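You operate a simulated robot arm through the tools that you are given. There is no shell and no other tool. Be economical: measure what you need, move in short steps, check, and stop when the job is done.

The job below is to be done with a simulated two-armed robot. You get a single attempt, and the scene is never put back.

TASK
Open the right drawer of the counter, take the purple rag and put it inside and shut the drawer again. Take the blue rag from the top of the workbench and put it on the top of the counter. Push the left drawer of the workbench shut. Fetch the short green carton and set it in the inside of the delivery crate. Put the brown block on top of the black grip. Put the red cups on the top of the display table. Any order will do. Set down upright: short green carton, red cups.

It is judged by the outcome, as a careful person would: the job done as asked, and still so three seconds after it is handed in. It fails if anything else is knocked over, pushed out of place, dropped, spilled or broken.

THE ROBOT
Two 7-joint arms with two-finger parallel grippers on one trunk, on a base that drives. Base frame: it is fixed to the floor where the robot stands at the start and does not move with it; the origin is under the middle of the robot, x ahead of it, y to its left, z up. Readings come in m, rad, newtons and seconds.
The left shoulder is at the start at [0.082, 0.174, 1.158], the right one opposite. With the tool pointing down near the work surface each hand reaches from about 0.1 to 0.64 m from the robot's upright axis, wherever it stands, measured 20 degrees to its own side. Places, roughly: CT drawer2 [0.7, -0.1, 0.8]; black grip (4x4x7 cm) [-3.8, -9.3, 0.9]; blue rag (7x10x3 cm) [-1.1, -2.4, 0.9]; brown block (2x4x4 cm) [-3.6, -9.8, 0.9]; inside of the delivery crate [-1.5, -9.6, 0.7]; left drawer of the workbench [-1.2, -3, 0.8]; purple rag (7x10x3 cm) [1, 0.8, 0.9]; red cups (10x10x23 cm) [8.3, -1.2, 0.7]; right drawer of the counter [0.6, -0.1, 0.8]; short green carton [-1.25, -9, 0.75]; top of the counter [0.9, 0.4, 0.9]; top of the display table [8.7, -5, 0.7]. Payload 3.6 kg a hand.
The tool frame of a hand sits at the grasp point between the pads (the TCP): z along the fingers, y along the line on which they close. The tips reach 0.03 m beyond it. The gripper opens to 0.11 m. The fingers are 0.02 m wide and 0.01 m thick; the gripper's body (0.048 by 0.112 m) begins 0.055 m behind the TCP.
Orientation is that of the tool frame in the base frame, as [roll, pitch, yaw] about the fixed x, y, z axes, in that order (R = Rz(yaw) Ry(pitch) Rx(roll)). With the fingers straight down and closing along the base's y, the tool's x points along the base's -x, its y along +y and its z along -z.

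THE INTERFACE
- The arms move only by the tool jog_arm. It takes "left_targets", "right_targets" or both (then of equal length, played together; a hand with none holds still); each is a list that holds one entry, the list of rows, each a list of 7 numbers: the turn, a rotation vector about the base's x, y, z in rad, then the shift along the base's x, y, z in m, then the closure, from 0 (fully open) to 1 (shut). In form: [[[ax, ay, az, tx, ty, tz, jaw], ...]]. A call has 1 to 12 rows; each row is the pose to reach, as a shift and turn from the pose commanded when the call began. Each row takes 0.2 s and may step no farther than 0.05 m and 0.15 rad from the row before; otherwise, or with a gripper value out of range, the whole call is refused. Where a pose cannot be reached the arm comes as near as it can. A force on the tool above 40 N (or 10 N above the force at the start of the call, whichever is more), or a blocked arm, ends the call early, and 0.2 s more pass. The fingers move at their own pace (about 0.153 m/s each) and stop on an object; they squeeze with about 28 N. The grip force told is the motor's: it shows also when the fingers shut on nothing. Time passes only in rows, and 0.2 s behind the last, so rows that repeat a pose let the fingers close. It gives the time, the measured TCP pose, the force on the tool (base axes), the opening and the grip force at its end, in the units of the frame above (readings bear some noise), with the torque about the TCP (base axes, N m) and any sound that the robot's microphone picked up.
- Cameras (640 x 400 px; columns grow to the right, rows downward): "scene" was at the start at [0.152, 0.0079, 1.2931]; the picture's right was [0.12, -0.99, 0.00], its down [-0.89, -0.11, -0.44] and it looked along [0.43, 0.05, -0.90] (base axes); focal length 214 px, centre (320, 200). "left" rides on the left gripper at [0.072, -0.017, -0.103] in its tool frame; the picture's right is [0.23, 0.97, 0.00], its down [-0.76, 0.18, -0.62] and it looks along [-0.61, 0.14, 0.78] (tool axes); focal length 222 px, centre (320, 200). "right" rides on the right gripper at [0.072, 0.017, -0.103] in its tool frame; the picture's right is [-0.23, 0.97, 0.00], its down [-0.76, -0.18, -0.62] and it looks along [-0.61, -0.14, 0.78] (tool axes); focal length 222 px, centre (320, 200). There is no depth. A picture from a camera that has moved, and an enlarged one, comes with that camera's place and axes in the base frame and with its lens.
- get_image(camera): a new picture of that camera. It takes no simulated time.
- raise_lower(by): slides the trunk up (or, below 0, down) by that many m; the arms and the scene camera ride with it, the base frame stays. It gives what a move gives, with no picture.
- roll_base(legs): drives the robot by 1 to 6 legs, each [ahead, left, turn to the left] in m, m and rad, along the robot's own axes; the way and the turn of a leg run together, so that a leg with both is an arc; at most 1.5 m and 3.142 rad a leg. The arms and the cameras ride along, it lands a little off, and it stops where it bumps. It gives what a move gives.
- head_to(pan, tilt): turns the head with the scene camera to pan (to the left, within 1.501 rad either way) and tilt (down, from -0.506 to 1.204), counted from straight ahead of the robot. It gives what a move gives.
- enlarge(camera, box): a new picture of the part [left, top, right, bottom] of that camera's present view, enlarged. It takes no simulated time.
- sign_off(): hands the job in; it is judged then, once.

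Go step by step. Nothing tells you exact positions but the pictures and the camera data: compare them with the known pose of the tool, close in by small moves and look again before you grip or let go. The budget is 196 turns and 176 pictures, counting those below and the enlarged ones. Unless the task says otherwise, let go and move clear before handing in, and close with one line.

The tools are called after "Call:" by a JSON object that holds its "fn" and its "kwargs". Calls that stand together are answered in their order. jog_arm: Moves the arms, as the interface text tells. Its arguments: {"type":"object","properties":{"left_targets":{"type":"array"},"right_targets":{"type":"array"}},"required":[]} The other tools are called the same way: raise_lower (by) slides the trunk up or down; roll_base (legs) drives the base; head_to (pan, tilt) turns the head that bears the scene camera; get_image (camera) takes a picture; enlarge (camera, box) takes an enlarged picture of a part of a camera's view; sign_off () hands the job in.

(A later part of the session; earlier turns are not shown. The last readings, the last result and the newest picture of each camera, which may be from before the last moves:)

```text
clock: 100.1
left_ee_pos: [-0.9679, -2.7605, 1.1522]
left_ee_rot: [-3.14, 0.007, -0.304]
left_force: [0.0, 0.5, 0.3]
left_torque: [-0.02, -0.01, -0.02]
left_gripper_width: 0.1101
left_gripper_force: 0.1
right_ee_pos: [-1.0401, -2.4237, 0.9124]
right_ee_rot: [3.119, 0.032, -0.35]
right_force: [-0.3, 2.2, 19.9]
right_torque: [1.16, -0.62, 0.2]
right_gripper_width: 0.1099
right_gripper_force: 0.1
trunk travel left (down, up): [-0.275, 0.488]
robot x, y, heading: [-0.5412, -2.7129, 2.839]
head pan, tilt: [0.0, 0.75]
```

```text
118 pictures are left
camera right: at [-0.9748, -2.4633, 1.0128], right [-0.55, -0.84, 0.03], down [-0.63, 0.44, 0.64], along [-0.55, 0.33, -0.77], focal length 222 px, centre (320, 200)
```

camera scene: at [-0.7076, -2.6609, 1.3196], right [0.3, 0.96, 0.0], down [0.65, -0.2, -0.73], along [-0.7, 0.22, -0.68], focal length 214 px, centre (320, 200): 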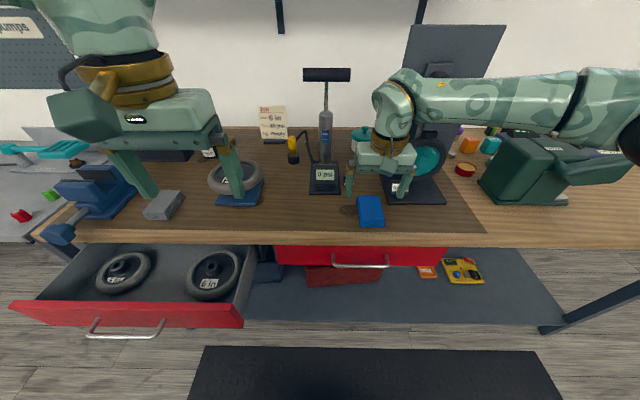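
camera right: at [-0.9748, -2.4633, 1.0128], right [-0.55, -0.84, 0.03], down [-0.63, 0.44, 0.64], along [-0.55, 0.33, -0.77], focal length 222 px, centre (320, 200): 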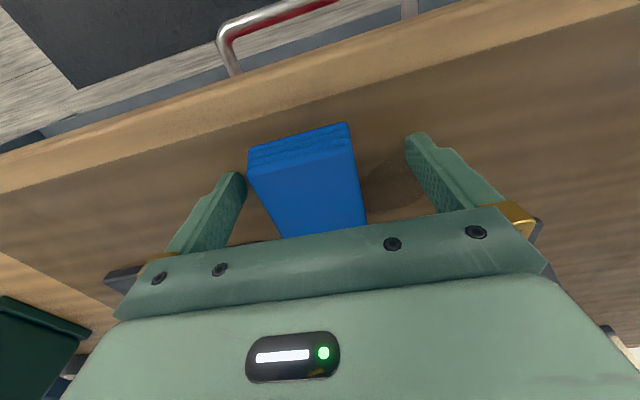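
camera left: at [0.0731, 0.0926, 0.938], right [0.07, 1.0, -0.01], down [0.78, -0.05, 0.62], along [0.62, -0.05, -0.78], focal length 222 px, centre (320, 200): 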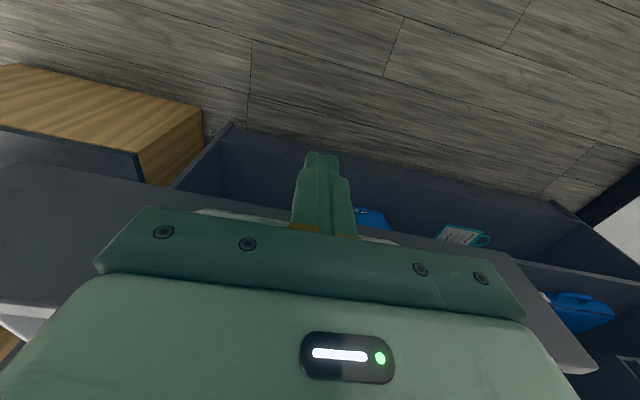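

Touching the bench. Lift 4 mm, centre laterally 1.3 cm, and close.

Call:
{"fn": "jog_arm", "kwargs": {"right_targets": [[[0, 0, 0, 0.004, 0.006, 0.005, 0], [0, 0, 0, 0.007, 0.011, 0.005, 0.1], [0, 0, 0, 0.007, 0.011, 0.005, 0.6], [0, 0, 0, 0.007, 0.011, 0.005, 1], [0, 0, 0, 0.007, 0.011, 0.005, 1], [0, 0, 0, 0.007, 0.011, 0.04, 1], [0, 0, 0, 0.007, 0.011, 0.08, 1], [0, 0, 0, 0.007, 0.011, 0.12, 1], [0, 0, 0, 0.007, 0.011, 0.16, 1], [0, 0, 0, 0.03, 0.005, 0.2, 1], [0, 0, 0, 0.06, 0, 0.22, 1], [0, 0, 0, 0.1, -0.01, 0.22, 1]]]}}

Call:
{"fn": "get_image", "kwargs": {"camera": "scene"}}

```text
clock: 102.7
left_ee_pos: [-0.9686, -2.7589, 1.1508]
left_ee_rot: [-3.139, 0.007, -0.303]
left_force: [-0.5, -0.4, -0.9]
left_torque: [0.0, 0.01, 0.03]
left_gripper_width: 0.11
left_gripper_force: 0.1
right_ee_pos: [-0.9376, -2.433, 1.1284]
right_ee_rot: [3.12, 0.028, -0.353]
right_force: [0.3, -1.0, -0.7]
right_torque: [-0.01, -0.04, -0.02]
right_gripper_width: 0.0655
right_gripper_force: 28.1
trunk travel left (down, up): [-0.275, 0.488]
robot x, y, heading: [-0.5395, -2.7105, 2.843]
head pan, tilt: [0.0, 0.75]
```

```text
117 pictures are left
camera scene: at [-0.7061, -2.6609, 1.3199], right [0.3, 0.96, 0.0], down [0.65, -0.2, -0.73], along [-0.7, 0.22, -0.68], focal length 214 px, centre (320, 200)
```

scene: 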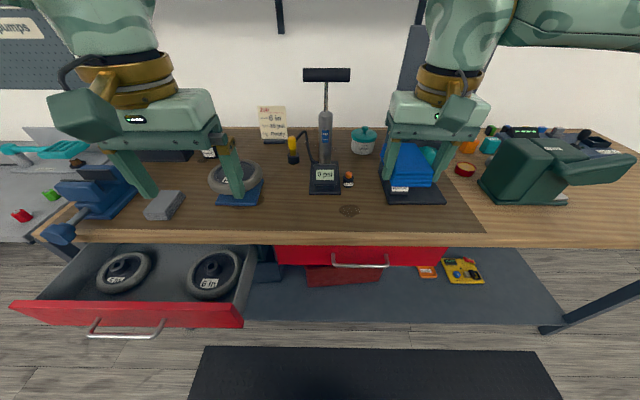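

The blue rag is held. Now the left drawer: move back and left so the left hand lines up with its handle, with the hand closed and lowered in front.

Call:
{"fn": "roll_base", "kwargs": {"legs": [[-0.22, 0.25, 0]]}}

Call:
{"fn": "jog_arm", "kwargs": {"left_targets": [[[0, 0, 0, 0, 0, -0.04, 1], [0, 0, 0, 0, 0, -0.08, 1], [0, 0, 0, 0, 0, -0.12, 1], [0, 0, 0, 0, 0, -0.16, 1], [0, 0, 0, 0, 0, -0.2, 1], [0, 0, 0, 0, 0, -0.24, 1], [0, 0, 0, 0, 0, -0.28, 1], [0, 0, 0, 0, 0, -0.32, 1], [0, 0, 0, 0, 0, -0.345, 1]]]}}

Call:
{"fn": "get_image", "kwargs": {"camera": "scene"}}

```text
clock: 104.9
left_ee_pos: [-0.8351, -3.0672, 1.1503]
left_ee_rot: [-3.14, 0.005, -0.304]
left_force: [0.0, -0.4, 0.5]
left_torque: [0.04, -0.02, 0.01]
left_gripper_width: 0.1099
left_gripper_force: 0.0
right_ee_pos: [-0.8056, -2.7416, 1.129]
right_ee_rot: [3.122, 0.024, -0.353]
right_force: [-0.1, -0.6, 0.1]
right_torque: [0.01, -0.01, 0.02]
right_gripper_width: 0.0646
right_gripper_force: 28.0
trunk travel left (down, up): [-0.275, 0.488]
robot x, y, heading: [-0.4115, -3.0179, 2.839]
head pan, tilt: [0.0, 0.75]
```

```text
clock: 106.9
left_ee_pos: [-0.8379, -3.079, 0.8182]
left_ee_rot: [-3.139, 0.006, -0.303]
left_force: [0.6, 0.6, 0.2]
left_torque: [0.0, 0.01, 0.02]
left_gripper_width: 0.0
left_gripper_force: 28.0
left hand out of reach, approached as far as the arm can: row 9
right_ee_pos: [-0.8055, -2.74, 1.1289]
right_ee_rot: [3.121, 0.024, -0.353]
right_force: [-0.3, -1.0, -0.6]
right_torque: [-0.02, 0.0, 0.0]
right_gripper_width: 0.0645
right_gripper_force: 28.3
trunk travel left (down, up): [-0.275, 0.488]
robot x, y, heading: [-0.4062, -3.0201, 2.841]
head pan, tilt: [0.0, 0.75]
```

```text
116 pictures are left
camera scene: at [-0.5732, -2.9677, 1.3198], right [0.3, 0.96, 0.0], down [0.65, -0.2, -0.73], along [-0.7, 0.22, -0.68], focal length 214 px, centre (320, 200)
```

scene: 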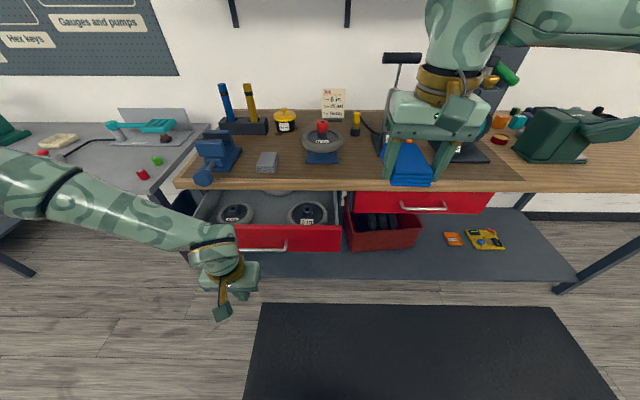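

The closed hand is lined up with the drawer handle. Drive forward to push the drawer.

Call:
{"fn": "roll_base", "kwargs": {"legs": [[0.25, 0, 0]]}}

Call:
{"fn": "get_image", "kwargs": {"camera": "scene"}}

```text
clock: 108.7
left_ee_pos: [-1.0714, -3.01, 0.8175]
left_ee_rot: [-3.14, 0.004, -0.296]
left_force: [-0.3, -0.1, 0.2]
left_torque: [-0.03, 0.01, 0.01]
left_gripper_width: 0.0001
left_gripper_force: 27.9
right_ee_pos: [-1.0428, -2.6696, 1.1265]
right_ee_rot: [3.122, 0.026, -0.344]
right_force: [-0.7, 0.0, -0.9]
right_torque: [-0.03, -0.05, -0.03]
right_gripper_width: 0.0646
right_gripper_force: 28.5
trunk travel left (down, up): [-0.275, 0.488]
robot x, y, heading: [-0.6416, -2.948, 2.848]
head pan, tilt: [0.0, 0.75]
```

```text
115 pictures are left
camera scene: at [-0.8084, -2.8968, 1.3195], right [0.29, 0.96, 0.0], down [0.65, -0.2, -0.73], along [-0.7, 0.21, -0.68], focal length 214 px, centre (320, 200)
```

scene: 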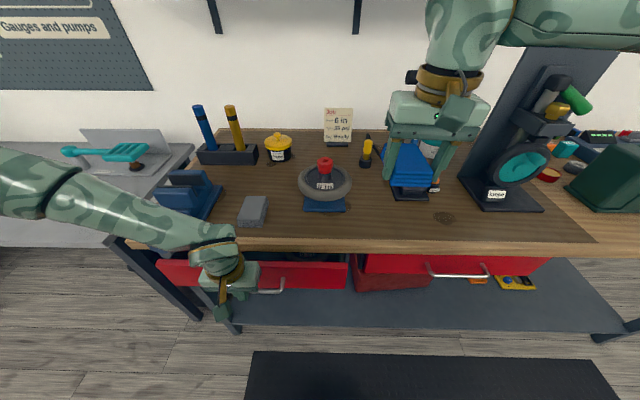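

A few centimetres remain; push with the arm until it stops.

Call:
{"fn": "jog_arm", "kwargs": {"left_targets": [[[0, 0, 0, -0.0143, 0.0045, 0, 1], [0, 0, 0, -0.0287, 0.009, 0, 1], [0, 0, 0, -0.038, 0.012, 0, 1], [0, 0, 0, -0.0478, 0.015, 0, 1], [0, 0, 0, -0.057, 0.018, 0, 1], [0, 0, 0, -0.067, 0.021, 0, 1]]]}}

Call:
{"fn": "get_image", "kwargs": {"camera": "scene"}}

```text
clock: 110.1
left_ee_pos: [-1.1357, -3.004, 0.8304]
left_ee_rot: [-3.139, 0.008, -0.296]
left_force: [-0.2, 0.2, -0.3]
left_torque: [0.01, -0.01, -0.02]
left_gripper_width: 0.0
left_gripper_force: 27.5
left hand out of reach, approached as far as the arm can: row 2, 3, 4, 5, 6
right_ee_pos: [-1.0412, -2.6712, 1.1281]
right_ee_rot: [3.119, 0.024, -0.346]
right_force: [-1.4, 0.5, -0.5]
right_torque: [-0.02, -0.02, 0.0]
right_gripper_width: 0.0645
right_gripper_force: 28.5
trunk travel left (down, up): [-0.275, 0.488]
robot x, y, heading: [-0.6475, -2.9485, 2.848]
head pan, tilt: [0.0, 0.75]
```

```text
114 pictures are left
camera scene: at [-0.8075, -2.8972, 1.3197], right [0.29, 0.96, 0.0], down [0.65, -0.2, -0.73], along [-0.7, 0.21, -0.68], focal length 214 px, centre (320, 200)
```

scene: 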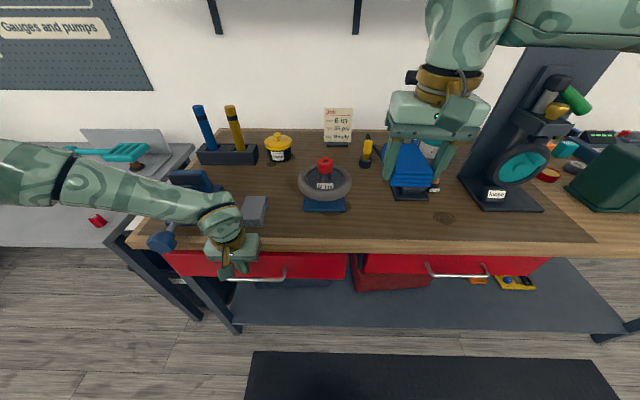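

Almost flush; back off a little to see the drawer front clearly.

Call:
{"fn": "roll_base", "kwargs": {"legs": [[-0.15, 0, 0]]}}

Call:
{"fn": "get_image", "kwargs": {"camera": "scene"}}

```text
clock: 111.4
left_ee_pos: [-0.9935, -3.0443, 0.8314]
left_ee_rot: [-3.14, 0.009, -0.298]
left_force: [0.4, -0.2, 0.9]
left_torque: [0.02, -0.01, 0.04]
left_gripper_width: 0.0002
left_gripper_force: 27.7
right_ee_pos: [-0.8987, -2.7129, 1.1282]
right_ee_rot: [3.119, 0.027, -0.351]
right_force: [0.5, 0.0, -0.1]
right_torque: [-0.02, 0.02, -0.02]
right_gripper_width: 0.0646
right_gripper_force: 28.0
trunk travel left (down, up): [-0.275, 0.488]
robot x, y, heading: [-0.4977, -2.9913, 2.848]
head pan, tilt: [0.0, 0.75]
```

```text
113 pictures are left
camera scene: at [-0.6637, -2.9403, 1.32], right [0.29, 0.96, 0.0], down [0.65, -0.2, -0.73], along [-0.7, 0.21, -0.68], focal length 214 px, centre (320, 200)
```

scene: 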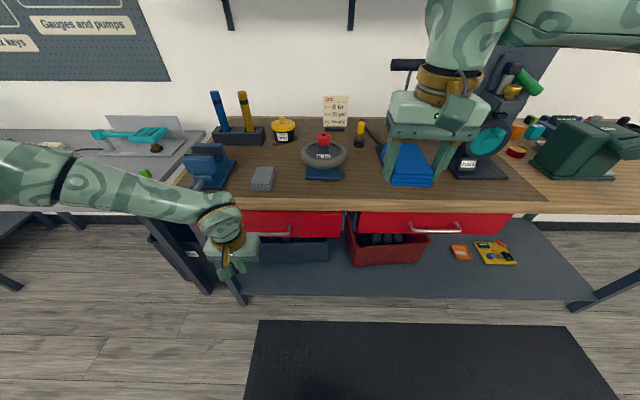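

Call:
{"fn": "enlarge", "kwargs": {"camera": "scene", "box": [230, 180, 520, 280]}}

```text
2.21 times, centred on (375, 230) of scene
camera zoom: at [-0.6637, -2.9403, 1.32], right [0.29, 0.96, 0.0], down [0.65, -0.2, -0.73], along [-0.7, 0.21, -0.68], focal length 473 px, centre (199, 134)
```

zoom: 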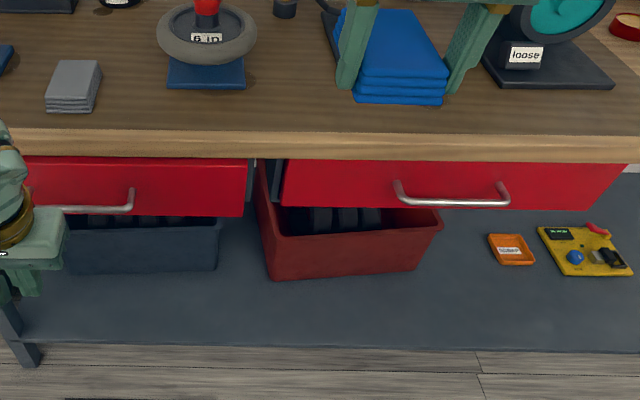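

The left drawer is still out 1.5–2 cm. Lower the hand a little and push again with the base, with the force stop as the limit.

Call:
{"fn": "jog_arm", "kwargs": {"left_targets": [[[0, 0, 0, 0, 0, -0.02, 1], [0, 0, 0, 0, 0, -0.03, 1]]]}}

Call:
{"fn": "roll_base", "kwargs": {"legs": [[0.21, 0, 0]]}}

Call:
{"fn": "enlarge", "kwargs": {"camera": "scene", "box": [150, 200, 600, 320]}}

```text
clock: 112.0
left_ee_pos: [-0.9907, -3.0598, 0.8129]
left_ee_rot: [-3.138, 0.007, -0.299]
left_force: [0.5, -0.1, 0.0]
left_torque: [0.03, 0.0, -0.01]
left_gripper_width: 0.0
left_gripper_force: 28.4
left hand out of reach, approached as far as the arm can: row 1, 2
right_ee_pos: [-0.8975, -2.7137, 1.1278]
right_ee_rot: [3.118, 0.023, -0.349]
right_force: [0.6, -0.5, -0.2]
right_torque: [-0.03, 0.0, -0.02]
right_gripper_width: 0.0644
right_gripper_force: 27.7
trunk travel left (down, up): [-0.275, 0.488]
robot x, y, heading: [-0.5027, -2.9939, 2.849]
head pan, tilt: [0.0, 0.75]
```

```text
clock: 113.4
left_ee_pos: [-1.1233, -3.0179, 0.8128]
left_ee_rot: [3.141, -0.022, -0.303]
left_force: [2.6, -2.9, 0.4]
left_torque: [0.19, 0.25, -0.01]
left_gripper_width: 0.0
left_gripper_force: 28.0
right_ee_pos: [-1.0429, -2.6698, 1.1267]
right_ee_rot: [3.121, 0.025, -0.35]
right_force: [0.7, 0.2, -0.1]
right_torque: [-0.01, 0.01, -0.03]
right_gripper_width: 0.0643
right_gripper_force: 28.1
trunk travel left (down, up): [-0.275, 0.488]
robot x, y, heading: [-0.6439, -2.9453, 2.846]
head pan, tilt: [0.0, 0.75]
stopped in leg 1: the force on the tool passed its limit at 129 N (the readings are from after the stop); the commanded pose is now the measured one
```

```text
1.42 times, centred on (375, 260) of scene
camera zoom: at [-0.8085, -2.8965, 1.3196], right [0.29, 0.96, 0.0], down [0.65, -0.2, -0.73], along [-0.7, 0.21, -0.68], focal length 305 px, centre (242, 115)
```

zoom: 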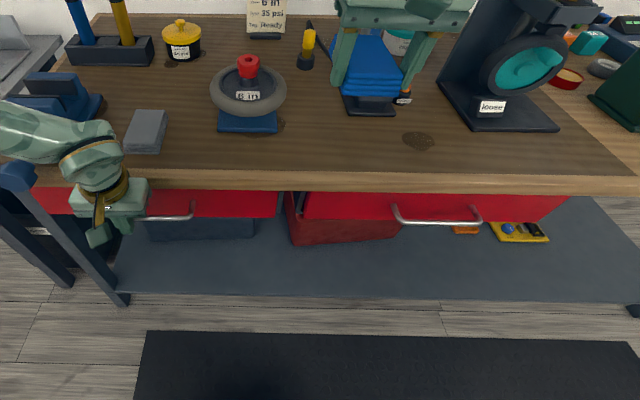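

Hard stop reached and both drawer fronts are now level. Back away and raise the left hand.

Call:
{"fn": "roll_base", "kwargs": {"legs": [[-0.28, 0, 0]]}}

Call:
{"fn": "jog_arm", "kwargs": {"left_targets": [[[0, 0, 0, 0, 0, 0.05, 1], [0, 0, 0, 0, 0, 0.1, 1], [0, 0, 0, 0, 0, 0.15, 0.5], [0, 0, 0, 0, 0, 0.2, 0.2], [0, 0, 0, 0, 0, 0.25, 0], [0, 0, 0, 0.03, 0, 0.3, 0], [0, 0, 0, 0.07, -0.01, 0.32, 0]]], "right_targets": [[[0, 0, 0, 0, 0, 0, 1], [0, 0, 0, 0, 0, 0, 1], [0, 0, 0, 0.02, 0, 0, 1], [0, 0, 0, 0.04, 0, 0, 1], [0, 0, 0, 0.06, 0, 0, 1], [0, 0, 0, 0.06, 0, 0, 1], [0, 0, 0, 0.06, 0, 0, 1]]]}}

Call:
{"fn": "get_image", "kwargs": {"camera": "scene"}}

```text
clock: 115.4
left_ee_pos: [-0.8551, -3.1017, 0.8121]
left_ee_rot: [-3.141, -0.019, -0.298]
left_force: [0.7, -0.4, -0.3]
left_torque: [0.03, 0.01, 0.03]
left_gripper_width: 0.0
left_gripper_force: 27.9
right_ee_pos: [-0.7759, -2.7525, 1.1278]
right_ee_rot: [3.12, 0.024, -0.344]
right_force: [0.2, 0.1, -0.4]
right_torque: [-0.01, -0.01, 0.0]
right_gripper_width: 0.0643
right_gripper_force: 28.0
trunk travel left (down, up): [-0.275, 0.488]
robot x, y, heading: [-0.3735, -3.0295, 2.851]
head pan, tilt: [0.0, 0.75]
```

```text
refused: row 6 steps farther than a row can; nothing moved
```

```text
110 pictures are left
camera scene: at [-0.5398, -2.9785, 1.3199], right [0.29, 0.96, 0.0], down [0.65, -0.2, -0.73], along [-0.7, 0.21, -0.68], focal length 214 px, centre (320, 200)
```

scene: 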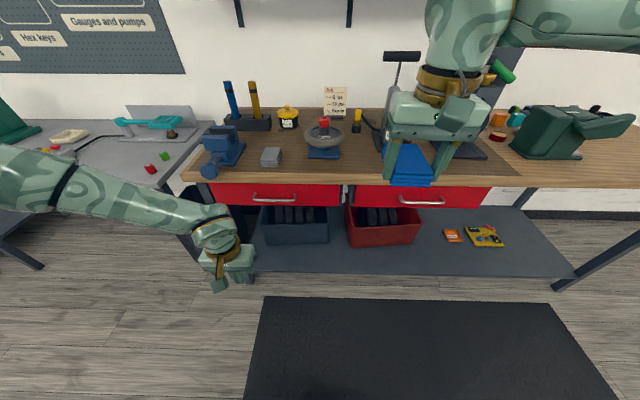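

Both bench drawers are shut. Raise the left hand, then drive back to the counter.

Call:
{"fn": "jog_arm", "kwargs": {"left_targets": [[[0, 0, 0, 0, 0, 0.045, 1], [0, 0, 0, 0, 0, 0.09, 1], [0, 0, 0, 0, 0, 0.135, 0.5], [0, 0, 0, 0, 0, 0.18, 0.2], [0, 0, 0, 0, 0, 0.225, 0], [0, 0, 0, 0.03, 0, 0.26, 0], [0, 0, 0, 0.05, -0.01, 0.3, 0], [0, 0, 0, 0.06, -0.01, 0.33, 0]]]}}

Call:
{"fn": "roll_base", "kwargs": {"legs": [[0, 0, -1.575], [1.1, 0.25, 0], [0.5, 0.2, 0], [0.5, 0.2, 0], [1.0, 0.05, 0], [0.4, 0, 0]]}}

Call:
{"fn": "head_to", "kwargs": {"pan": -0.6, "tilt": 0.6}}

Call:
{"fn": "get_image", "kwargs": {"camera": "scene"}}

```text
clock: 117.2
left_ee_pos: [-0.7953, -3.1094, 1.1421]
left_ee_rot: [-3.139, -0.022, -0.3]
left_force: [-0.2, -0.8, 0.6]
left_torque: [0.0, 0.0, 0.0]
left_gripper_width: 0.1101
left_gripper_force: 0.1
right_ee_pos: [-0.7751, -2.7515, 1.1272]
right_ee_rot: [3.121, 0.024, -0.342]
right_force: [-0.1, 0.8, -0.4]
right_torque: [-0.05, -0.01, -0.01]
right_gripper_width: 0.0643
right_gripper_force: 28.0
trunk travel left (down, up): [-0.275, 0.488]
robot x, y, heading: [-0.3793, -3.028, 2.853]
head pan, tilt: [0.0, 0.75]
```

```text
clock: 138.9
left_ee_pos: [-0.0124, 0.9043, 1.1403]
left_ee_rot: [-3.14, -0.021, -1.906]
left_force: [0.0, 1.3, -0.5]
left_torque: [-0.01, 0.0, 0.02]
left_gripper_width: 0.1101
left_gripper_force: 0.1
right_ee_pos: [0.3455, 0.87, 1.1265]
right_ee_rot: [3.12, 0.023, -1.95]
right_force: [-0.4, 0.3, -0.3]
right_torque: [-0.01, 0.0, 0.02]
right_gripper_width: 0.0644
right_gripper_force: 27.7
trunk travel left (down, up): [-0.275, 0.488]
robot x, y, heading: [0.0555, 0.4822, 1.239]
head pan, tilt: [0.0, 0.75]
```

```text
clock: 139.9
left_ee_pos: [-0.0106, 0.9046, 1.1417]
left_ee_rot: [-3.141, -0.019, -1.905]
left_force: [1.2, -0.4, -0.3]
left_torque: [0.0, -0.03, 0.01]
left_gripper_width: 0.1101
left_gripper_force: 0.1
right_ee_pos: [0.3455, 0.87, 1.1274]
right_ee_rot: [3.12, 0.021, -1.95]
right_force: [0.7, 1.3, -0.5]
right_torque: [-0.07, 0.02, 0.0]
right_gripper_width: 0.0644
right_gripper_force: 27.9
trunk travel left (down, up): [-0.275, 0.488]
robot x, y, heading: [0.0537, 0.4819, 1.248]
head pan, tilt: [-0.6, 0.6]
```

```text
109 pictures are left
camera scene: at [0.1555, 0.6192, 1.3325], right [0.6, -0.8, 0.0], down [-0.45, -0.34, -0.82], along [0.66, 0.5, -0.57], focal length 214 px, centre (320, 200)
```

scene: 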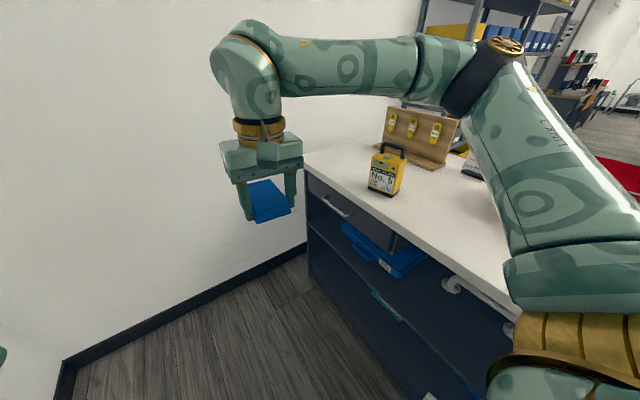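

Clear of everything. Step slightly from the counter, turn to face it, and look for the placing spot.

Call:
{"fn": "roll_base", "kwargs": {"legs": [[0.15, 0.08, 0], [0, 0, -1.545]]}}

Call:
{"fn": "head_to", "kwargs": {"pan": 0.0, "tilt": 0.75}}

Call:
{"fn": "get_image", "kwargs": {"camera": "scene"}}

```text
clock: 145.2
left_ee_pos: [0.4486, 0.7244, 1.1413]
left_ee_rot: [-3.141, -0.02, 2.824]
left_force: [-0.8, 0.2, 0.4]
left_torque: [0.01, -0.01, 0.05]
left_gripper_width: 0.11
left_gripper_force: 0.1
right_ee_pos: [0.4205, 0.367, 1.1271]
right_ee_rot: [3.121, 0.023, 2.778]
right_force: [0.6, -0.1, -0.6]
right_torque: [0.01, 0.0, 0.0]
right_gripper_width: 0.0645
right_gripper_force: 28.3
trunk travel left (down, up): [-0.275, 0.488]
robot x, y, heading: [0.0278, 0.6515, -0.311]
head pan, tilt: [-0.6, 0.6]
```

```text
clock: 146.2
left_ee_pos: [0.4504, 0.7246, 1.141]
left_ee_rot: [-3.14, -0.02, 2.821]
left_force: [0.6, -0.5, 0.5]
left_torque: [0.01, 0.0, 0.01]
left_gripper_width: 0.11
left_gripper_force: 0.1
right_ee_pos: [0.4205, 0.368, 1.1268]
right_ee_rot: [3.121, 0.024, 2.776]
right_force: [-0.2, -0.2, -1.5]
right_torque: [-0.05, -0.02, -0.03]
right_gripper_width: 0.0645
right_gripper_force: 27.4
trunk travel left (down, up): [-0.275, 0.488]
robot x, y, heading: [0.0252, 0.6546, -0.312]
head pan, tilt: [0.0, 0.75]
```

```text
108 pictures are left
camera scene: at [0.1925, 0.5988, 1.3197], right [-0.31, -0.95, 0.0], down [-0.65, 0.21, -0.73], along [0.7, -0.22, -0.68], focal length 214 px, centre (320, 200)
```

scene: 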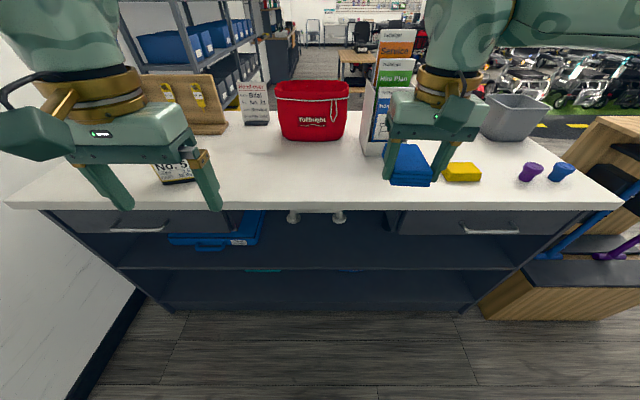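

Free spot in front of the red bag, about (0.70, 0.46). Move left and closer, then place.

Call:
{"fn": "roll_base", "kwargs": {"legs": [[0.1, 0.16, 0]]}}

Call:
{"fn": "jog_arm", "kwargs": {"right_targets": [[[0, 0, 0, 0.04, -0.013, 0, 1], [0, 0, 0, 0.08, -0.026, 0, 1], [0, 0, 0, 0.12, -0.038, 0, 1], [0, 0, 0, 0.13, -0.04, -0.04, 1], [0, 0, 0, 0.13, -0.04, -0.08, 1], [0, 0, 0, 0.13, -0.04, -0.11, 1]]]}}

Call:
{"fn": "get_image", "kwargs": {"camera": "scene"}}

Call:
{"fn": "get_image", "kwargs": {"camera": "right"}}

```text
clock: 147.8
left_ee_pos: [0.597, 0.8476, 1.1404]
left_ee_rot: [-3.138, -0.02, 2.824]
left_force: [0.6, 0.2, 0.3]
left_torque: [-0.02, 0.06, 0.02]
left_gripper_width: 0.11
left_gripper_force: 0.0
right_ee_pos: [0.5697, 0.4906, 1.1277]
right_ee_rot: [3.12, 0.022, 2.779]
right_force: [0.1, 0.8, -1.4]
right_torque: [0.02, 0.02, 0.0]
right_gripper_width: 0.0639
right_gripper_force: 28.2
trunk travel left (down, up): [-0.275, 0.488]
robot x, y, heading: [0.1716, 0.7717, -0.307]
head pan, tilt: [0.0, 0.75]
```

```text
clock: 149.2
left_ee_pos: [0.5974, 0.847, 1.1419]
left_ee_rot: [-3.139, -0.021, 2.825]
left_force: [0.0, -0.8, 0.4]
left_torque: [0.0, 0.04, -0.05]
left_gripper_width: 0.11
left_gripper_force: 0.0
right_ee_pos: [0.6982, 0.4477, 1.0146]
right_ee_rot: [3.123, 0.022, 2.779]
right_force: [0.4, -0.3, -0.2]
right_torque: [0.0, 0.02, -0.01]
right_gripper_width: 0.0643
right_gripper_force: 28.1
trunk travel left (down, up): [-0.275, 0.488]
robot x, y, heading: [0.1725, 0.7757, -0.309]
head pan, tilt: [0.0, 0.75]
```

```text
107 pictures are left
camera scene: at [0.3401, 0.7203, 1.3196], right [-0.3, -0.95, 0.0], down [-0.65, 0.21, -0.73], along [0.7, -0.22, -0.68], focal length 214 px, centre (320, 200)
```

scene: 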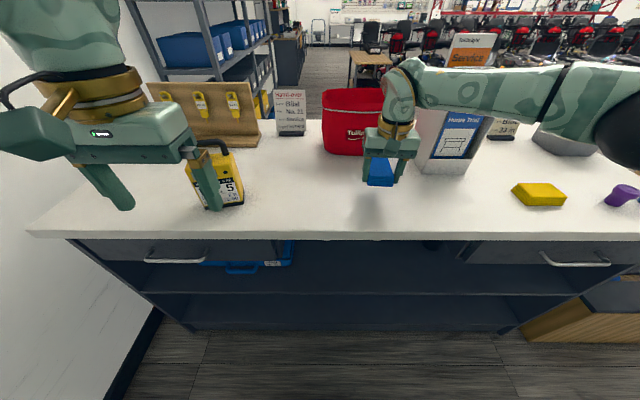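

```text
106 pictures are left
camera right: at [0.6336, 0.4875, 1.1164], right [0.56, 0.83, 0.03], down [0.63, -0.44, 0.64], along [0.54, -0.34, -0.77], focal length 222 px, centre (320, 200)
```

right: 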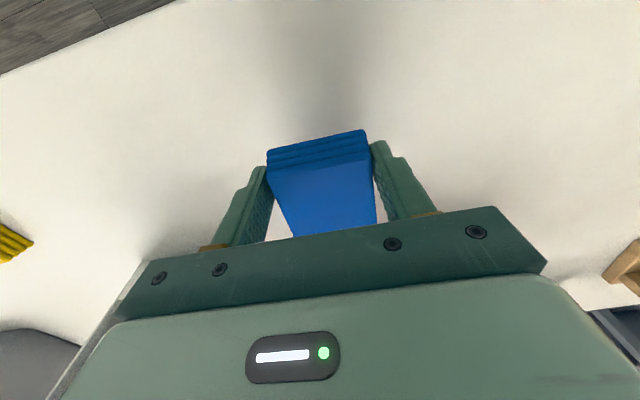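

Lower the rag onto the counter and release.

Call:
{"fn": "jog_arm", "kwargs": {"right_targets": [[[0, 0, 0, 0, 0, -0.03, 1], [0, 0, 0, 0, 0, -0.05, 1], [0, 0, 0, 0, 0, -0.059, 1], [0, 0, 0, 0, 0, -0.063, 1]]]}}

Call:
{"fn": "jog_arm", "kwargs": {"right_targets": [[[0, 0, 0, 0, 0, 0, 0.3], [0, 0, 0, 0, 0, 0, 0.2], [0, 0, 0, 0, 0, 0.03, 0.2], [0, 0, 0, 0, 0, 0.07, 0.2], [0, 0, 0, 0, 0, 0.11, 0.2], [0, 0, 0, -0.02, 0.006, 0.15, 0.2], [0, 0, 0, -0.05, 0.016, 0.17, 0.2], [0, 0, 0, -0.09, 0.029, 0.18, 0.2], [0, 0, 0, -0.13, 0.04, 0.18, 0.2]]]}}

Call:
{"fn": "get_image", "kwargs": {"camera": "scene"}}

```text
clock: 150.2
left_ee_pos: [0.5956, 0.8463, 1.1412]
left_ee_rot: [-3.14, -0.02, 2.823]
left_force: [0.3, -0.4, 0.0]
left_torque: [-0.02, 0.01, -0.01]
left_gripper_width: 0.1098
left_gripper_force: 0.1
right_ee_pos: [0.6977, 0.4487, 0.9535]
right_ee_rot: [3.12, 0.025, 2.777]
right_force: [1.0, -0.1, 0.3]
right_torque: [-0.1, -0.05, 0.01]
right_gripper_width: 0.0642
right_gripper_force: 28.0
trunk travel left (down, up): [-0.275, 0.488]
robot x, y, heading: [0.1744, 0.7731, -0.307]
head pan, tilt: [0.0, 0.75]
```

```text
clock: 152.2
left_ee_pos: [0.5952, 0.8471, 1.1432]
left_ee_rot: [-3.14, -0.019, 2.823]
left_force: [0.2, -0.1, -0.1]
left_torque: [-0.03, -0.01, 0.02]
left_gripper_width: 0.11
left_gripper_force: 0.1
right_ee_pos: [0.5647, 0.4897, 1.1373]
right_ee_rot: [3.121, 0.024, 2.777]
right_force: [-0.4, -0.4, 0.0]
right_torque: [-0.01, -0.03, -0.01]
right_gripper_width: 0.088
right_gripper_force: 0.0
trunk travel left (down, up): [-0.275, 0.488]
robot x, y, heading: [0.1747, 0.7714, -0.307]
head pan, tilt: [0.0, 0.75]
```

```text
105 pictures are left
camera scene: at [0.3387, 0.7202, 1.3198], right [-0.3, -0.95, 0.0], down [-0.65, 0.21, -0.73], along [0.7, -0.22, -0.68], focal length 214 px, centre (320, 200)
```

scene: 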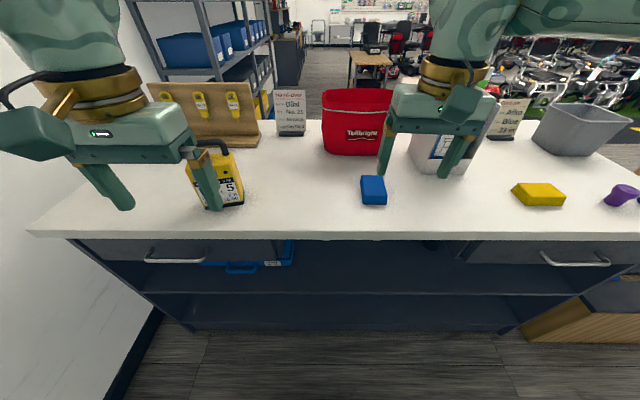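

Blue rag is on the counter. Next the red cups far across the showroom; drive back out of the aisle and look for a way.

Call:
{"fn": "roll_base", "kwargs": {"legs": [[-0.08, 0, 0], [0, 0, -1.565], [1.0, 0, 0], [0.68, 0.0, 0], [0.5, 0.25, 0], [0.45, 0.22, 0]]}}

Call:
{"fn": "head_to", "kwargs": {"pan": 1.5, "tilt": 0.3}}

Call:
{"fn": "get_image", "kwargs": {"camera": "scene"}}

Call:
{"fn": "head_to", "kwargs": {"pan": 0.3, "tilt": 0.3}}

Call:
{"fn": "get_image", "kwargs": {"camera": "scene"}}

```text
clock: 170.6
left_ee_pos: [-0.2931, -2.2599, 1.1432]
left_ee_rot: [-3.14, -0.021, 1.212]
left_force: [-0.6, -0.4, -0.4]
left_torque: [0.0, 0.03, -0.02]
left_gripper_width: 0.1101
left_gripper_force: 0.1
right_ee_pos: [-0.6481, -2.2143, 1.1355]
right_ee_rot: [3.122, 0.022, 1.165]
right_force: [-0.3, 0.5, -0.6]
right_torque: [0.01, 0.0, 0.01]
right_gripper_width: 0.0878
right_gripper_force: 0.1
trunk travel left (down, up): [-0.275, 0.488]
robot x, y, heading: [-0.3496, -1.8327, -1.92]
head pan, tilt: [0.0, 0.75]
```

```text
clock: 172.2
left_ee_pos: [-0.2943, -2.2593, 1.141]
left_ee_rot: [-3.138, -0.02, 1.213]
left_force: [0.2, 0.0, 0.2]
left_torque: [-0.03, 0.02, -0.02]
left_gripper_width: 0.1099
left_gripper_force: 0.0
right_ee_pos: [-0.6475, -2.2152, 1.1371]
right_ee_rot: [3.121, 0.024, 1.165]
right_force: [-0.3, -0.4, 0.1]
right_torque: [-0.04, 0.0, 0.03]
right_gripper_width: 0.0879
right_gripper_force: 0.2
trunk travel left (down, up): [-0.275, 0.488]
robot x, y, heading: [-0.3473, -1.8345, -1.926]
head pan, tilt: [1.499, 0.3]
```

```text
104 pictures are left
camera scene: at [-0.2943, -1.9568, 1.3601], right [-0.41, -0.91, 0.0], down [-0.27, 0.12, -0.96], along [0.87, -0.39, -0.3], focal length 214 px, centre (320, 200)
```

scene: 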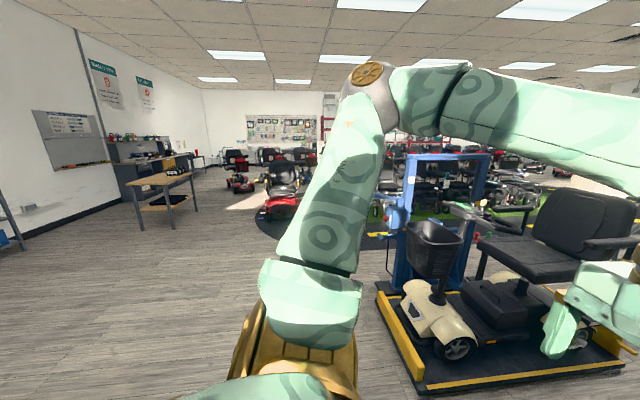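

```text
clock: 173.6
left_ee_pos: [-0.293, -2.2591, 1.1421]
left_ee_rot: [-3.14, -0.019, 1.211]
left_force: [0.6, 0.5, -0.3]
left_torque: [0.01, 0.0, -0.02]
left_gripper_width: 0.1097
left_gripper_force: 0.0
right_ee_pos: [-0.6478, -2.2149, 1.1373]
right_ee_rot: [3.12, 0.023, 1.166]
right_force: [1.0, -0.1, 0.2]
right_torque: [-0.01, -0.01, 0.01]
right_gripper_width: 0.088
right_gripper_force: 0.0
trunk travel left (down, up): [-0.275, 0.488]
robot x, y, heading: [-0.3484, -1.8342, -1.924]
head pan, tilt: [0.3, 0.3]
```

```text
103 pictures are left
camera scene: at [-0.3841, -2.0117, 1.3601], right [-1.0, 0.05, 0.0], down [0.02, 0.3, -0.96], along [-0.05, -0.95, -0.3], focal length 214 px, centre (320, 200)
```

scene: 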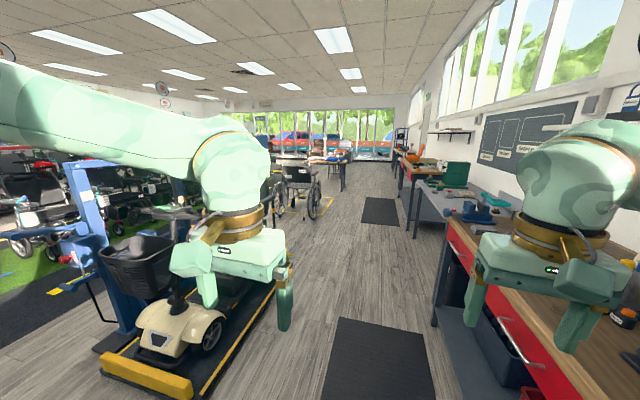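

The way toward the cups lies along +f between the cane rack and the blue scooter lift, past a table. Turn left and go 2 m, then look again.

Call:
{"fn": "roll_base", "kwargs": {"legs": [[0, 0, 1.62], [1.0, 0.0, 0], [1.0, 0.5, 0]]}}

Call:
{"fn": "head_to", "kwargs": {"pan": 0.0, "tilt": 0.25}}

Call:
{"fn": "get_image", "kwargs": {"camera": "scene"}}

```text
clock: 188.0
left_ee_pos: [2.1266, -1.843, 1.1412]
left_ee_rot: [-3.141, -0.022, 2.837]
left_force: [0.2, -0.2, -1.0]
left_torque: [0.01, 0.04, 0.0]
left_gripper_width: 0.1099
left_gripper_force: 0.0
right_ee_pos: [2.1029, -2.2018, 1.1357]
right_ee_rot: [3.12, 0.022, 2.791]
right_force: [0.5, -0.4, 0.0]
right_torque: [0.01, -0.01, 0.03]
right_gripper_width: 0.0881
right_gripper_force: 0.2
trunk travel left (down, up): [-0.275, 0.488]
robot x, y, heading: [1.7069, -1.9281, -0.296]
head pan, tilt: [0.3, 0.3]
```

```text
clock: 188.8
left_ee_pos: [2.1264, -1.8441, 1.1427]
left_ee_rot: [-3.14, -0.018, 2.837]
left_force: [0.3, 0.2, 1.3]
left_torque: [0.02, 0.02, 0.0]
left_gripper_width: 0.1098
left_gripper_force: 0.1
right_ee_pos: [2.1009, -2.2006, 1.1355]
right_ee_rot: [3.121, 0.022, 2.791]
right_force: [1.0, 0.5, -0.3]
right_torque: [0.0, -0.05, 0.01]
right_gripper_width: 0.088
right_gripper_force: 0.1
trunk travel left (down, up): [-0.275, 0.488]
robot x, y, heading: [1.7041, -1.9247, -0.298]
head pan, tilt: [0.0, 0.25]
```

```text
102 pictures are left
camera scene: at [1.8815, -1.9771, 1.3648], right [-0.29, -0.96, 0.0], down [-0.24, 0.07, -0.97], along [0.93, -0.28, -0.25], focal length 214 px, centre (320, 200)
```

scene: 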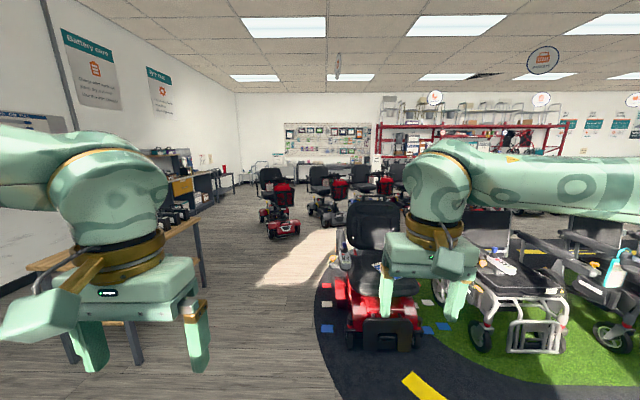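

I see a red item near (222,168), which matches the cups, on the wall bench at far left. Go on between the table and the scooter mat, then look again.

Call:
{"fn": "roll_base", "kwargs": {"legs": [[1.0, 0.48, 0], [1.2, 0.0, 0]]}}

Call:
{"fn": "head_to", "kwargs": {"pan": 0.25, "tilt": 0.4}}

Call:
{"fn": "get_image", "kwargs": {"camera": "scene"}}

```text
clock: 200.2
left_ee_pos: [4.3748, -2.0642, 1.1417]
left_ee_rot: [-3.14, -0.021, 2.815]
left_force: [0.1, 0.5, -0.3]
left_torque: [0.01, 0.02, 0.02]
left_gripper_width: 0.1099
left_gripper_force: 0.1
right_ee_pos: [4.341, -2.4204, 1.1371]
right_ee_rot: [3.121, 0.023, 2.769]
right_force: [0.6, 0.1, 0.1]
right_torque: [-0.01, 0.04, -0.02]
right_gripper_width: 0.0881
right_gripper_force: 0.0
trunk travel left (down, up): [-0.275, 0.488]
robot x, y, heading: [3.9496, -2.1311, -0.314]
head pan, tilt: [0.0, 0.25]
```

```text
clock: 201.0
left_ee_pos: [4.3731, -2.0619, 1.1421]
left_ee_rot: [-3.139, -0.02, 2.813]
left_force: [0.6, -0.3, -1.3]
left_torque: [0.0, 0.02, 0.02]
left_gripper_width: 0.1101
left_gripper_force: 0.0
right_ee_pos: [4.3403, -2.4208, 1.1365]
right_ee_rot: [3.121, 0.025, 2.768]
right_force: [-0.4, -0.3, -0.1]
right_torque: [0.01, -0.01, -0.05]
right_gripper_width: 0.0879
right_gripper_force: 0.0
trunk travel left (down, up): [-0.275, 0.488]
robot x, y, heading: [3.9499, -2.1301, -0.322]
head pan, tilt: [0.25, 0.4]
```

```text
101 pictures are left
camera scene: at [4.1292, -2.1676, 1.3509], right [-0.07, -1.0, 0.0], down [-0.39, 0.03, -0.92], along [0.92, -0.07, -0.39], focal length 214 px, centre (320, 200)
```

scene: 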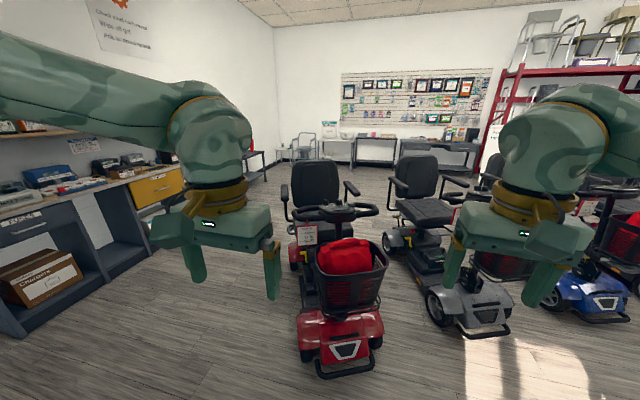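

The red scooter is ahead; the corridor along the wall bench on the left is clear. Sidestep left, then go forward along it.

Call:
{"fn": "roll_base", "kwargs": {"legs": [[0.3, 0.0, 0.02], [0, 1.2, 0], [1.4, 0, 0]]}}

Call:
{"fn": "head_to", "kwargs": {"pan": 0.4, "tilt": 0.4}}

Call:
{"fn": "get_image", "kwargs": {"camera": "scene"}}

```text
clock: 215.4
left_ee_pos: [6.3592, -1.3839, 1.1415]
left_ee_rot: [-3.141, -0.021, 2.852]
left_force: [0.4, 0.2, 0.7]
left_torque: [0.02, 0.0, 0.03]
left_gripper_width: 0.1101
left_gripper_force: 0.0
right_ee_pos: [6.3407, -1.7415, 1.1364]
right_ee_rot: [3.12, 0.022, 2.804]
right_force: [-0.1, -0.5, -0.1]
right_torque: [0.02, 0.0, -0.01]
right_gripper_width: 0.0882
right_gripper_force: 0.1
trunk travel left (down, up): [-0.275, 0.488]
robot x, y, heading: [5.9365, -1.4702, -0.284]
head pan, tilt: [0.25, 0.4]
```

```text
clock: 216.1
left_ee_pos: [6.3589, -1.3836, 1.1418]
left_ee_rot: [-3.14, -0.019, 2.852]
left_force: [0.3, -0.1, -0.2]
left_torque: [-0.01, -0.02, 0.03]
left_gripper_width: 0.1097
left_gripper_force: 0.1
right_ee_pos: [6.3389, -1.7415, 1.1365]
right_ee_rot: [3.121, 0.025, 2.805]
right_force: [0.4, -0.4, 0.3]
right_torque: [-0.01, 0.01, -0.02]
right_gripper_width: 0.088
right_gripper_force: 0.1
trunk travel left (down, up): [-0.275, 0.488]
robot x, y, heading: [5.9377, -1.4685, -0.283]
head pan, tilt: [0.4, 0.4]
```

```text
100 pictures are left
camera scene: at [6.1188, -1.4833, 1.3508], right [0.12, -0.99, 0.0], down [-0.39, -0.05, -0.92], along [0.91, 0.11, -0.39], focal length 214 px, centre (320, 200)
```

scene: 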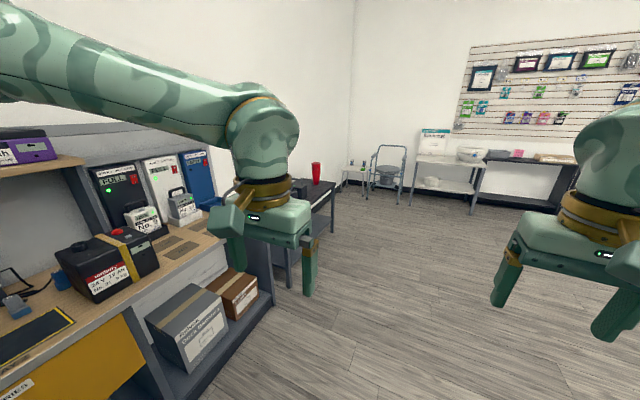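

Red cups stand on a small dark table at about (8.35, -1.17), base z≈0.6. Drive alongside and turn to face that table.

Call:
{"fn": "roll_base", "kwargs": {"legs": [[1.0, 0, 0], [1.05, 0, 0], [0, 0, 1.55]]}}

Call:
{"fn": "head_to", "kwargs": {"pan": -0.15, "tilt": 0.65}}

Call:
{"fn": "get_image", "kwargs": {"camera": "scene"}}

```text
clock: 230.0
left_ee_pos: [7.8225, -1.6067, 1.1411]
left_ee_rot: [-3.141, -0.019, -1.868]
left_force: [0.6, 0.2, 0.8]
left_torque: [0.02, 0.04, -0.02]
left_gripper_width: 0.1101
left_gripper_force: 0.0
right_ee_pos: [8.1787, -1.6282, 1.136]
right_ee_rot: [3.12, 0.025, -1.913]
right_force: [-0.4, -0.5, -0.3]
right_torque: [-0.01, 0.01, 0.03]
right_gripper_width: 0.0884
right_gripper_force: 0.0
trunk travel left (down, up): [-0.275, 0.488]
robot x, y, heading: [7.9046, -2.0263, 1.283]
head pan, tilt: [0.4, 0.4]
```

```text
clock: 231.0
left_ee_pos: [7.8221, -1.6056, 1.1414]
left_ee_rot: [-3.14, -0.018, -1.868]
left_force: [-0.3, -0.1, 0.5]
left_torque: [0.02, 0.02, 0.04]
left_gripper_width: 0.1101
left_gripper_force: 0.1
right_ee_pos: [8.1798, -1.627, 1.1365]
right_ee_rot: [3.121, 0.024, -1.916]
right_force: [-0.2, -0.3, -0.9]
right_torque: [0.02, 0.0, 0.01]
right_gripper_width: 0.088
right_gripper_force: 0.1
trunk travel left (down, up): [-0.275, 0.488]
robot x, y, heading: [7.9055, -2.0238, 1.282]
head pan, tilt: [-0.15, 0.649]
```

```text
99 pictures are left
camera scene: at [7.9682, -1.8608, 1.3283], right [0.91, -0.42, 0.0], down [-0.26, -0.55, -0.8], along [0.34, 0.72, -0.6], focal length 214 px, centre (320, 200)
```

scene: 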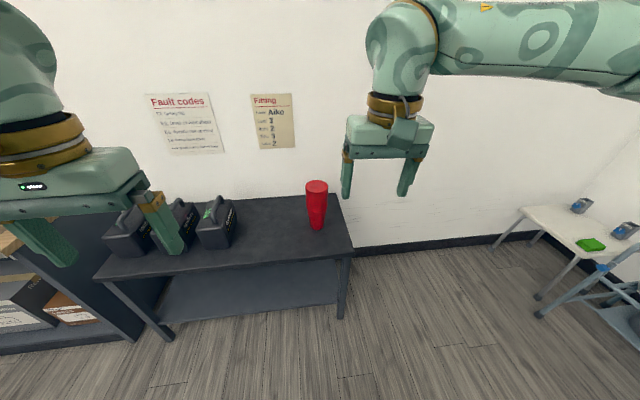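

Call:
{"fn": "enlarge", "kwargs": {"camera": "scene", "box": [240, 150, 400, 250]}}

```text
4.00 times, centred on (320, 200) of scene
camera zoom: at [7.9682, -1.8608, 1.3283], right [0.91, -0.42, 0.0], down [-0.26, -0.55, -0.8], along [0.34, 0.72, -0.6], focal length 858 px, centre (320, 200)
```

zoom: 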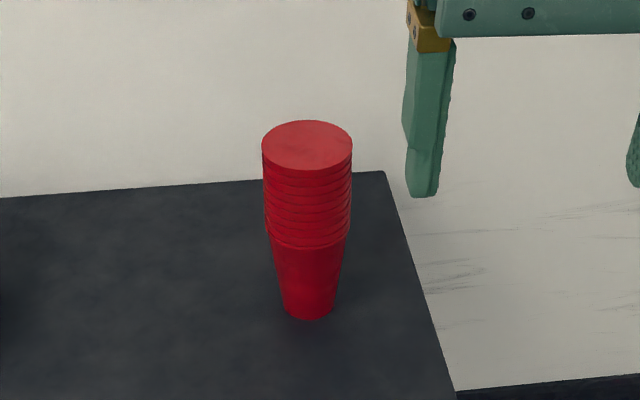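

The stack is upright at about (8.274, -1.183), z 0.61–0.84, rim ≈ 0.093 m wide. Drive 0.35 m closer and hover the open right hand above it.

Call:
{"fn": "roll_base", "kwargs": {"legs": [[0.35, 0, 0]]}}

Call:
{"fn": "jog_arm", "kwargs": {"right_targets": [[[0, 0, 0, -0.003, 0.04, 0, 0], [0, 0, 0, -0.005, 0.08, 0, 0], [0, 0, 0, -0.006, 0.106, -0.03, 0], [0, 0, 0, -0.006, 0.106, -0.07, 0], [0, 0, 0, -0.006, 0.106, -0.11, 0], [0, 0, 0, -0.006, 0.106, -0.15, 0]]]}}

Call:
{"fn": "get_image", "kwargs": {"camera": "right"}}

Call:
{"fn": "get_image", "kwargs": {"camera": "scene"}}

```text
clock: 233.2
left_ee_pos: [7.9216, -1.2752, 1.1409]
left_ee_rot: [-3.14, -0.021, -1.871]
left_force: [0.7, 0.8, -1.1]
left_torque: [-0.02, -0.01, -0.03]
left_gripper_width: 0.1099
left_gripper_force: 0.0
right_ee_pos: [8.2795, -1.2994, 1.1359]
right_ee_rot: [3.12, 0.022, -1.916]
right_force: [0.2, 1.0, -0.8]
right_torque: [-0.02, -0.01, -0.03]
right_gripper_width: 0.0883
right_gripper_force: 0.0
trunk travel left (down, up): [-0.275, 0.488]
robot x, y, heading: [8.0031, -1.6982, 1.274]
head pan, tilt: [-0.15, 0.649]
```

```text
clock: 234.6
left_ee_pos: [7.9221, -1.2754, 1.1413]
left_ee_rot: [-3.14, -0.021, -1.871]
left_force: [-0.1, -0.2, 0.7]
left_torque: [-0.02, -0.03, 0.03]
left_gripper_width: 0.1099
left_gripper_force: 0.0
right_ee_pos: [8.2735, -1.194, 0.9865]
right_ee_rot: [3.119, 0.023, -1.918]
right_force: [-0.5, -0.2, 0.9]
right_torque: [-0.02, 0.02, 0.03]
right_gripper_width: 0.11
right_gripper_force: 0.1
trunk travel left (down, up): [-0.275, 0.488]
robot x, y, heading: [8.004, -1.6984, 1.279]
head pan, tilt: [-0.15, 0.649]
```

```text
97 pictures are left
camera right: at [8.2345, -1.2599, 1.0884], right [-0.84, 0.54, 0.03], down [0.43, 0.64, 0.64], along [0.33, 0.55, -0.77], focal length 222 px, centre (320, 200)
```

right: 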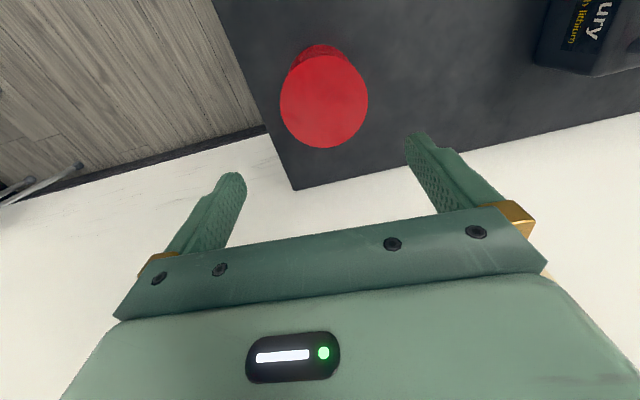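

```text
96 pictures are left
camera scene: at [8.0675, -1.5314, 1.3282], right [0.9, -0.43, 0.0], down [-0.26, -0.55, -0.8], along [0.34, 0.72, -0.61], focal length 214 px, centre (320, 200)
```

scene: 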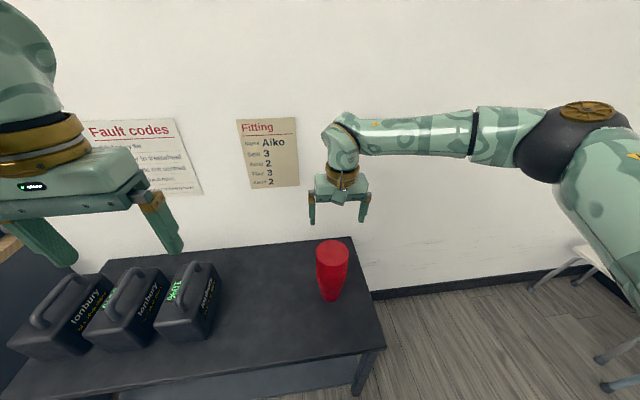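

Nearly centred; shift 6 mm and lower to just above the rim, then check.

Call:
{"fn": "jog_arm", "kwargs": {"right_targets": [[[0, 0, 0, -0.006, 0.002, -0.04, 0], [0, 0, 0, -0.006, 0.002, -0.08, 0], [0, 0, 0, -0.006, 0.002, -0.1, 0]]]}}

Call:
{"fn": "get_image", "kwargs": {"camera": "right"}}

Call:
{"fn": "enlarge", "kwargs": {"camera": "scene", "box": [270, 180, 430, 310]}}

```text
clock: 235.4
left_ee_pos: [7.9218, -1.2755, 1.1432]
left_ee_rot: [3.141, -0.022, -1.873]
left_force: [0.0, 0.0, -0.9]
left_torque: [-0.01, -0.01, 0.02]
left_gripper_width: 0.1102
left_gripper_force: 0.0
right_ee_pos: [8.2677, -1.1896, 0.8854]
right_ee_rot: [3.121, 0.025, -1.917]
right_force: [-0.6, 0.6, 0.2]
right_torque: [-0.02, 0.03, 0.03]
right_gripper_width: 0.1099
right_gripper_force: 0.1
trunk travel left (down, up): [-0.275, 0.488]
robot x, y, heading: [8.0026, -1.6927, 1.281]
head pan, tilt: [-0.15, 0.649]
```

```text
95 pictures are left
camera right: at [8.2273, -1.2568, 0.9876], right [-0.84, 0.54, 0.03], down [0.43, 0.64, 0.64], along [0.33, 0.55, -0.77], focal length 222 px, centre (320, 200)
```

right: 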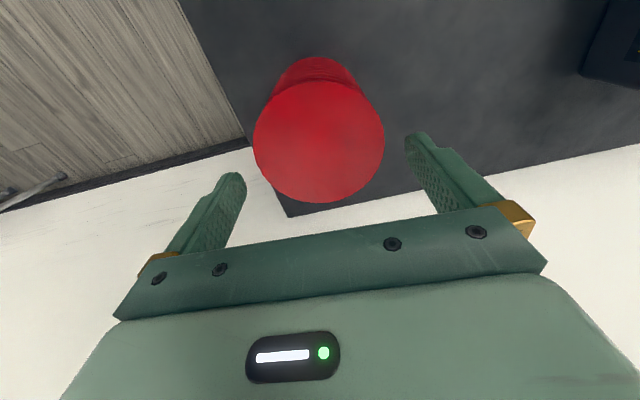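

```text
3.08 times, centred on (350, 245) of scene
camera zoom: at [8.0671, -1.5315, 1.3283], right [0.9, -0.43, 0.0], down [-0.26, -0.55, -0.8], along [0.34, 0.72, -0.61], focal length 660 px, centre (228, 62)
```

zoom: 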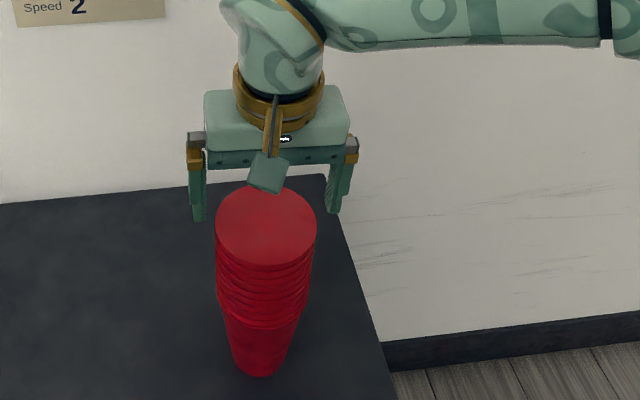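

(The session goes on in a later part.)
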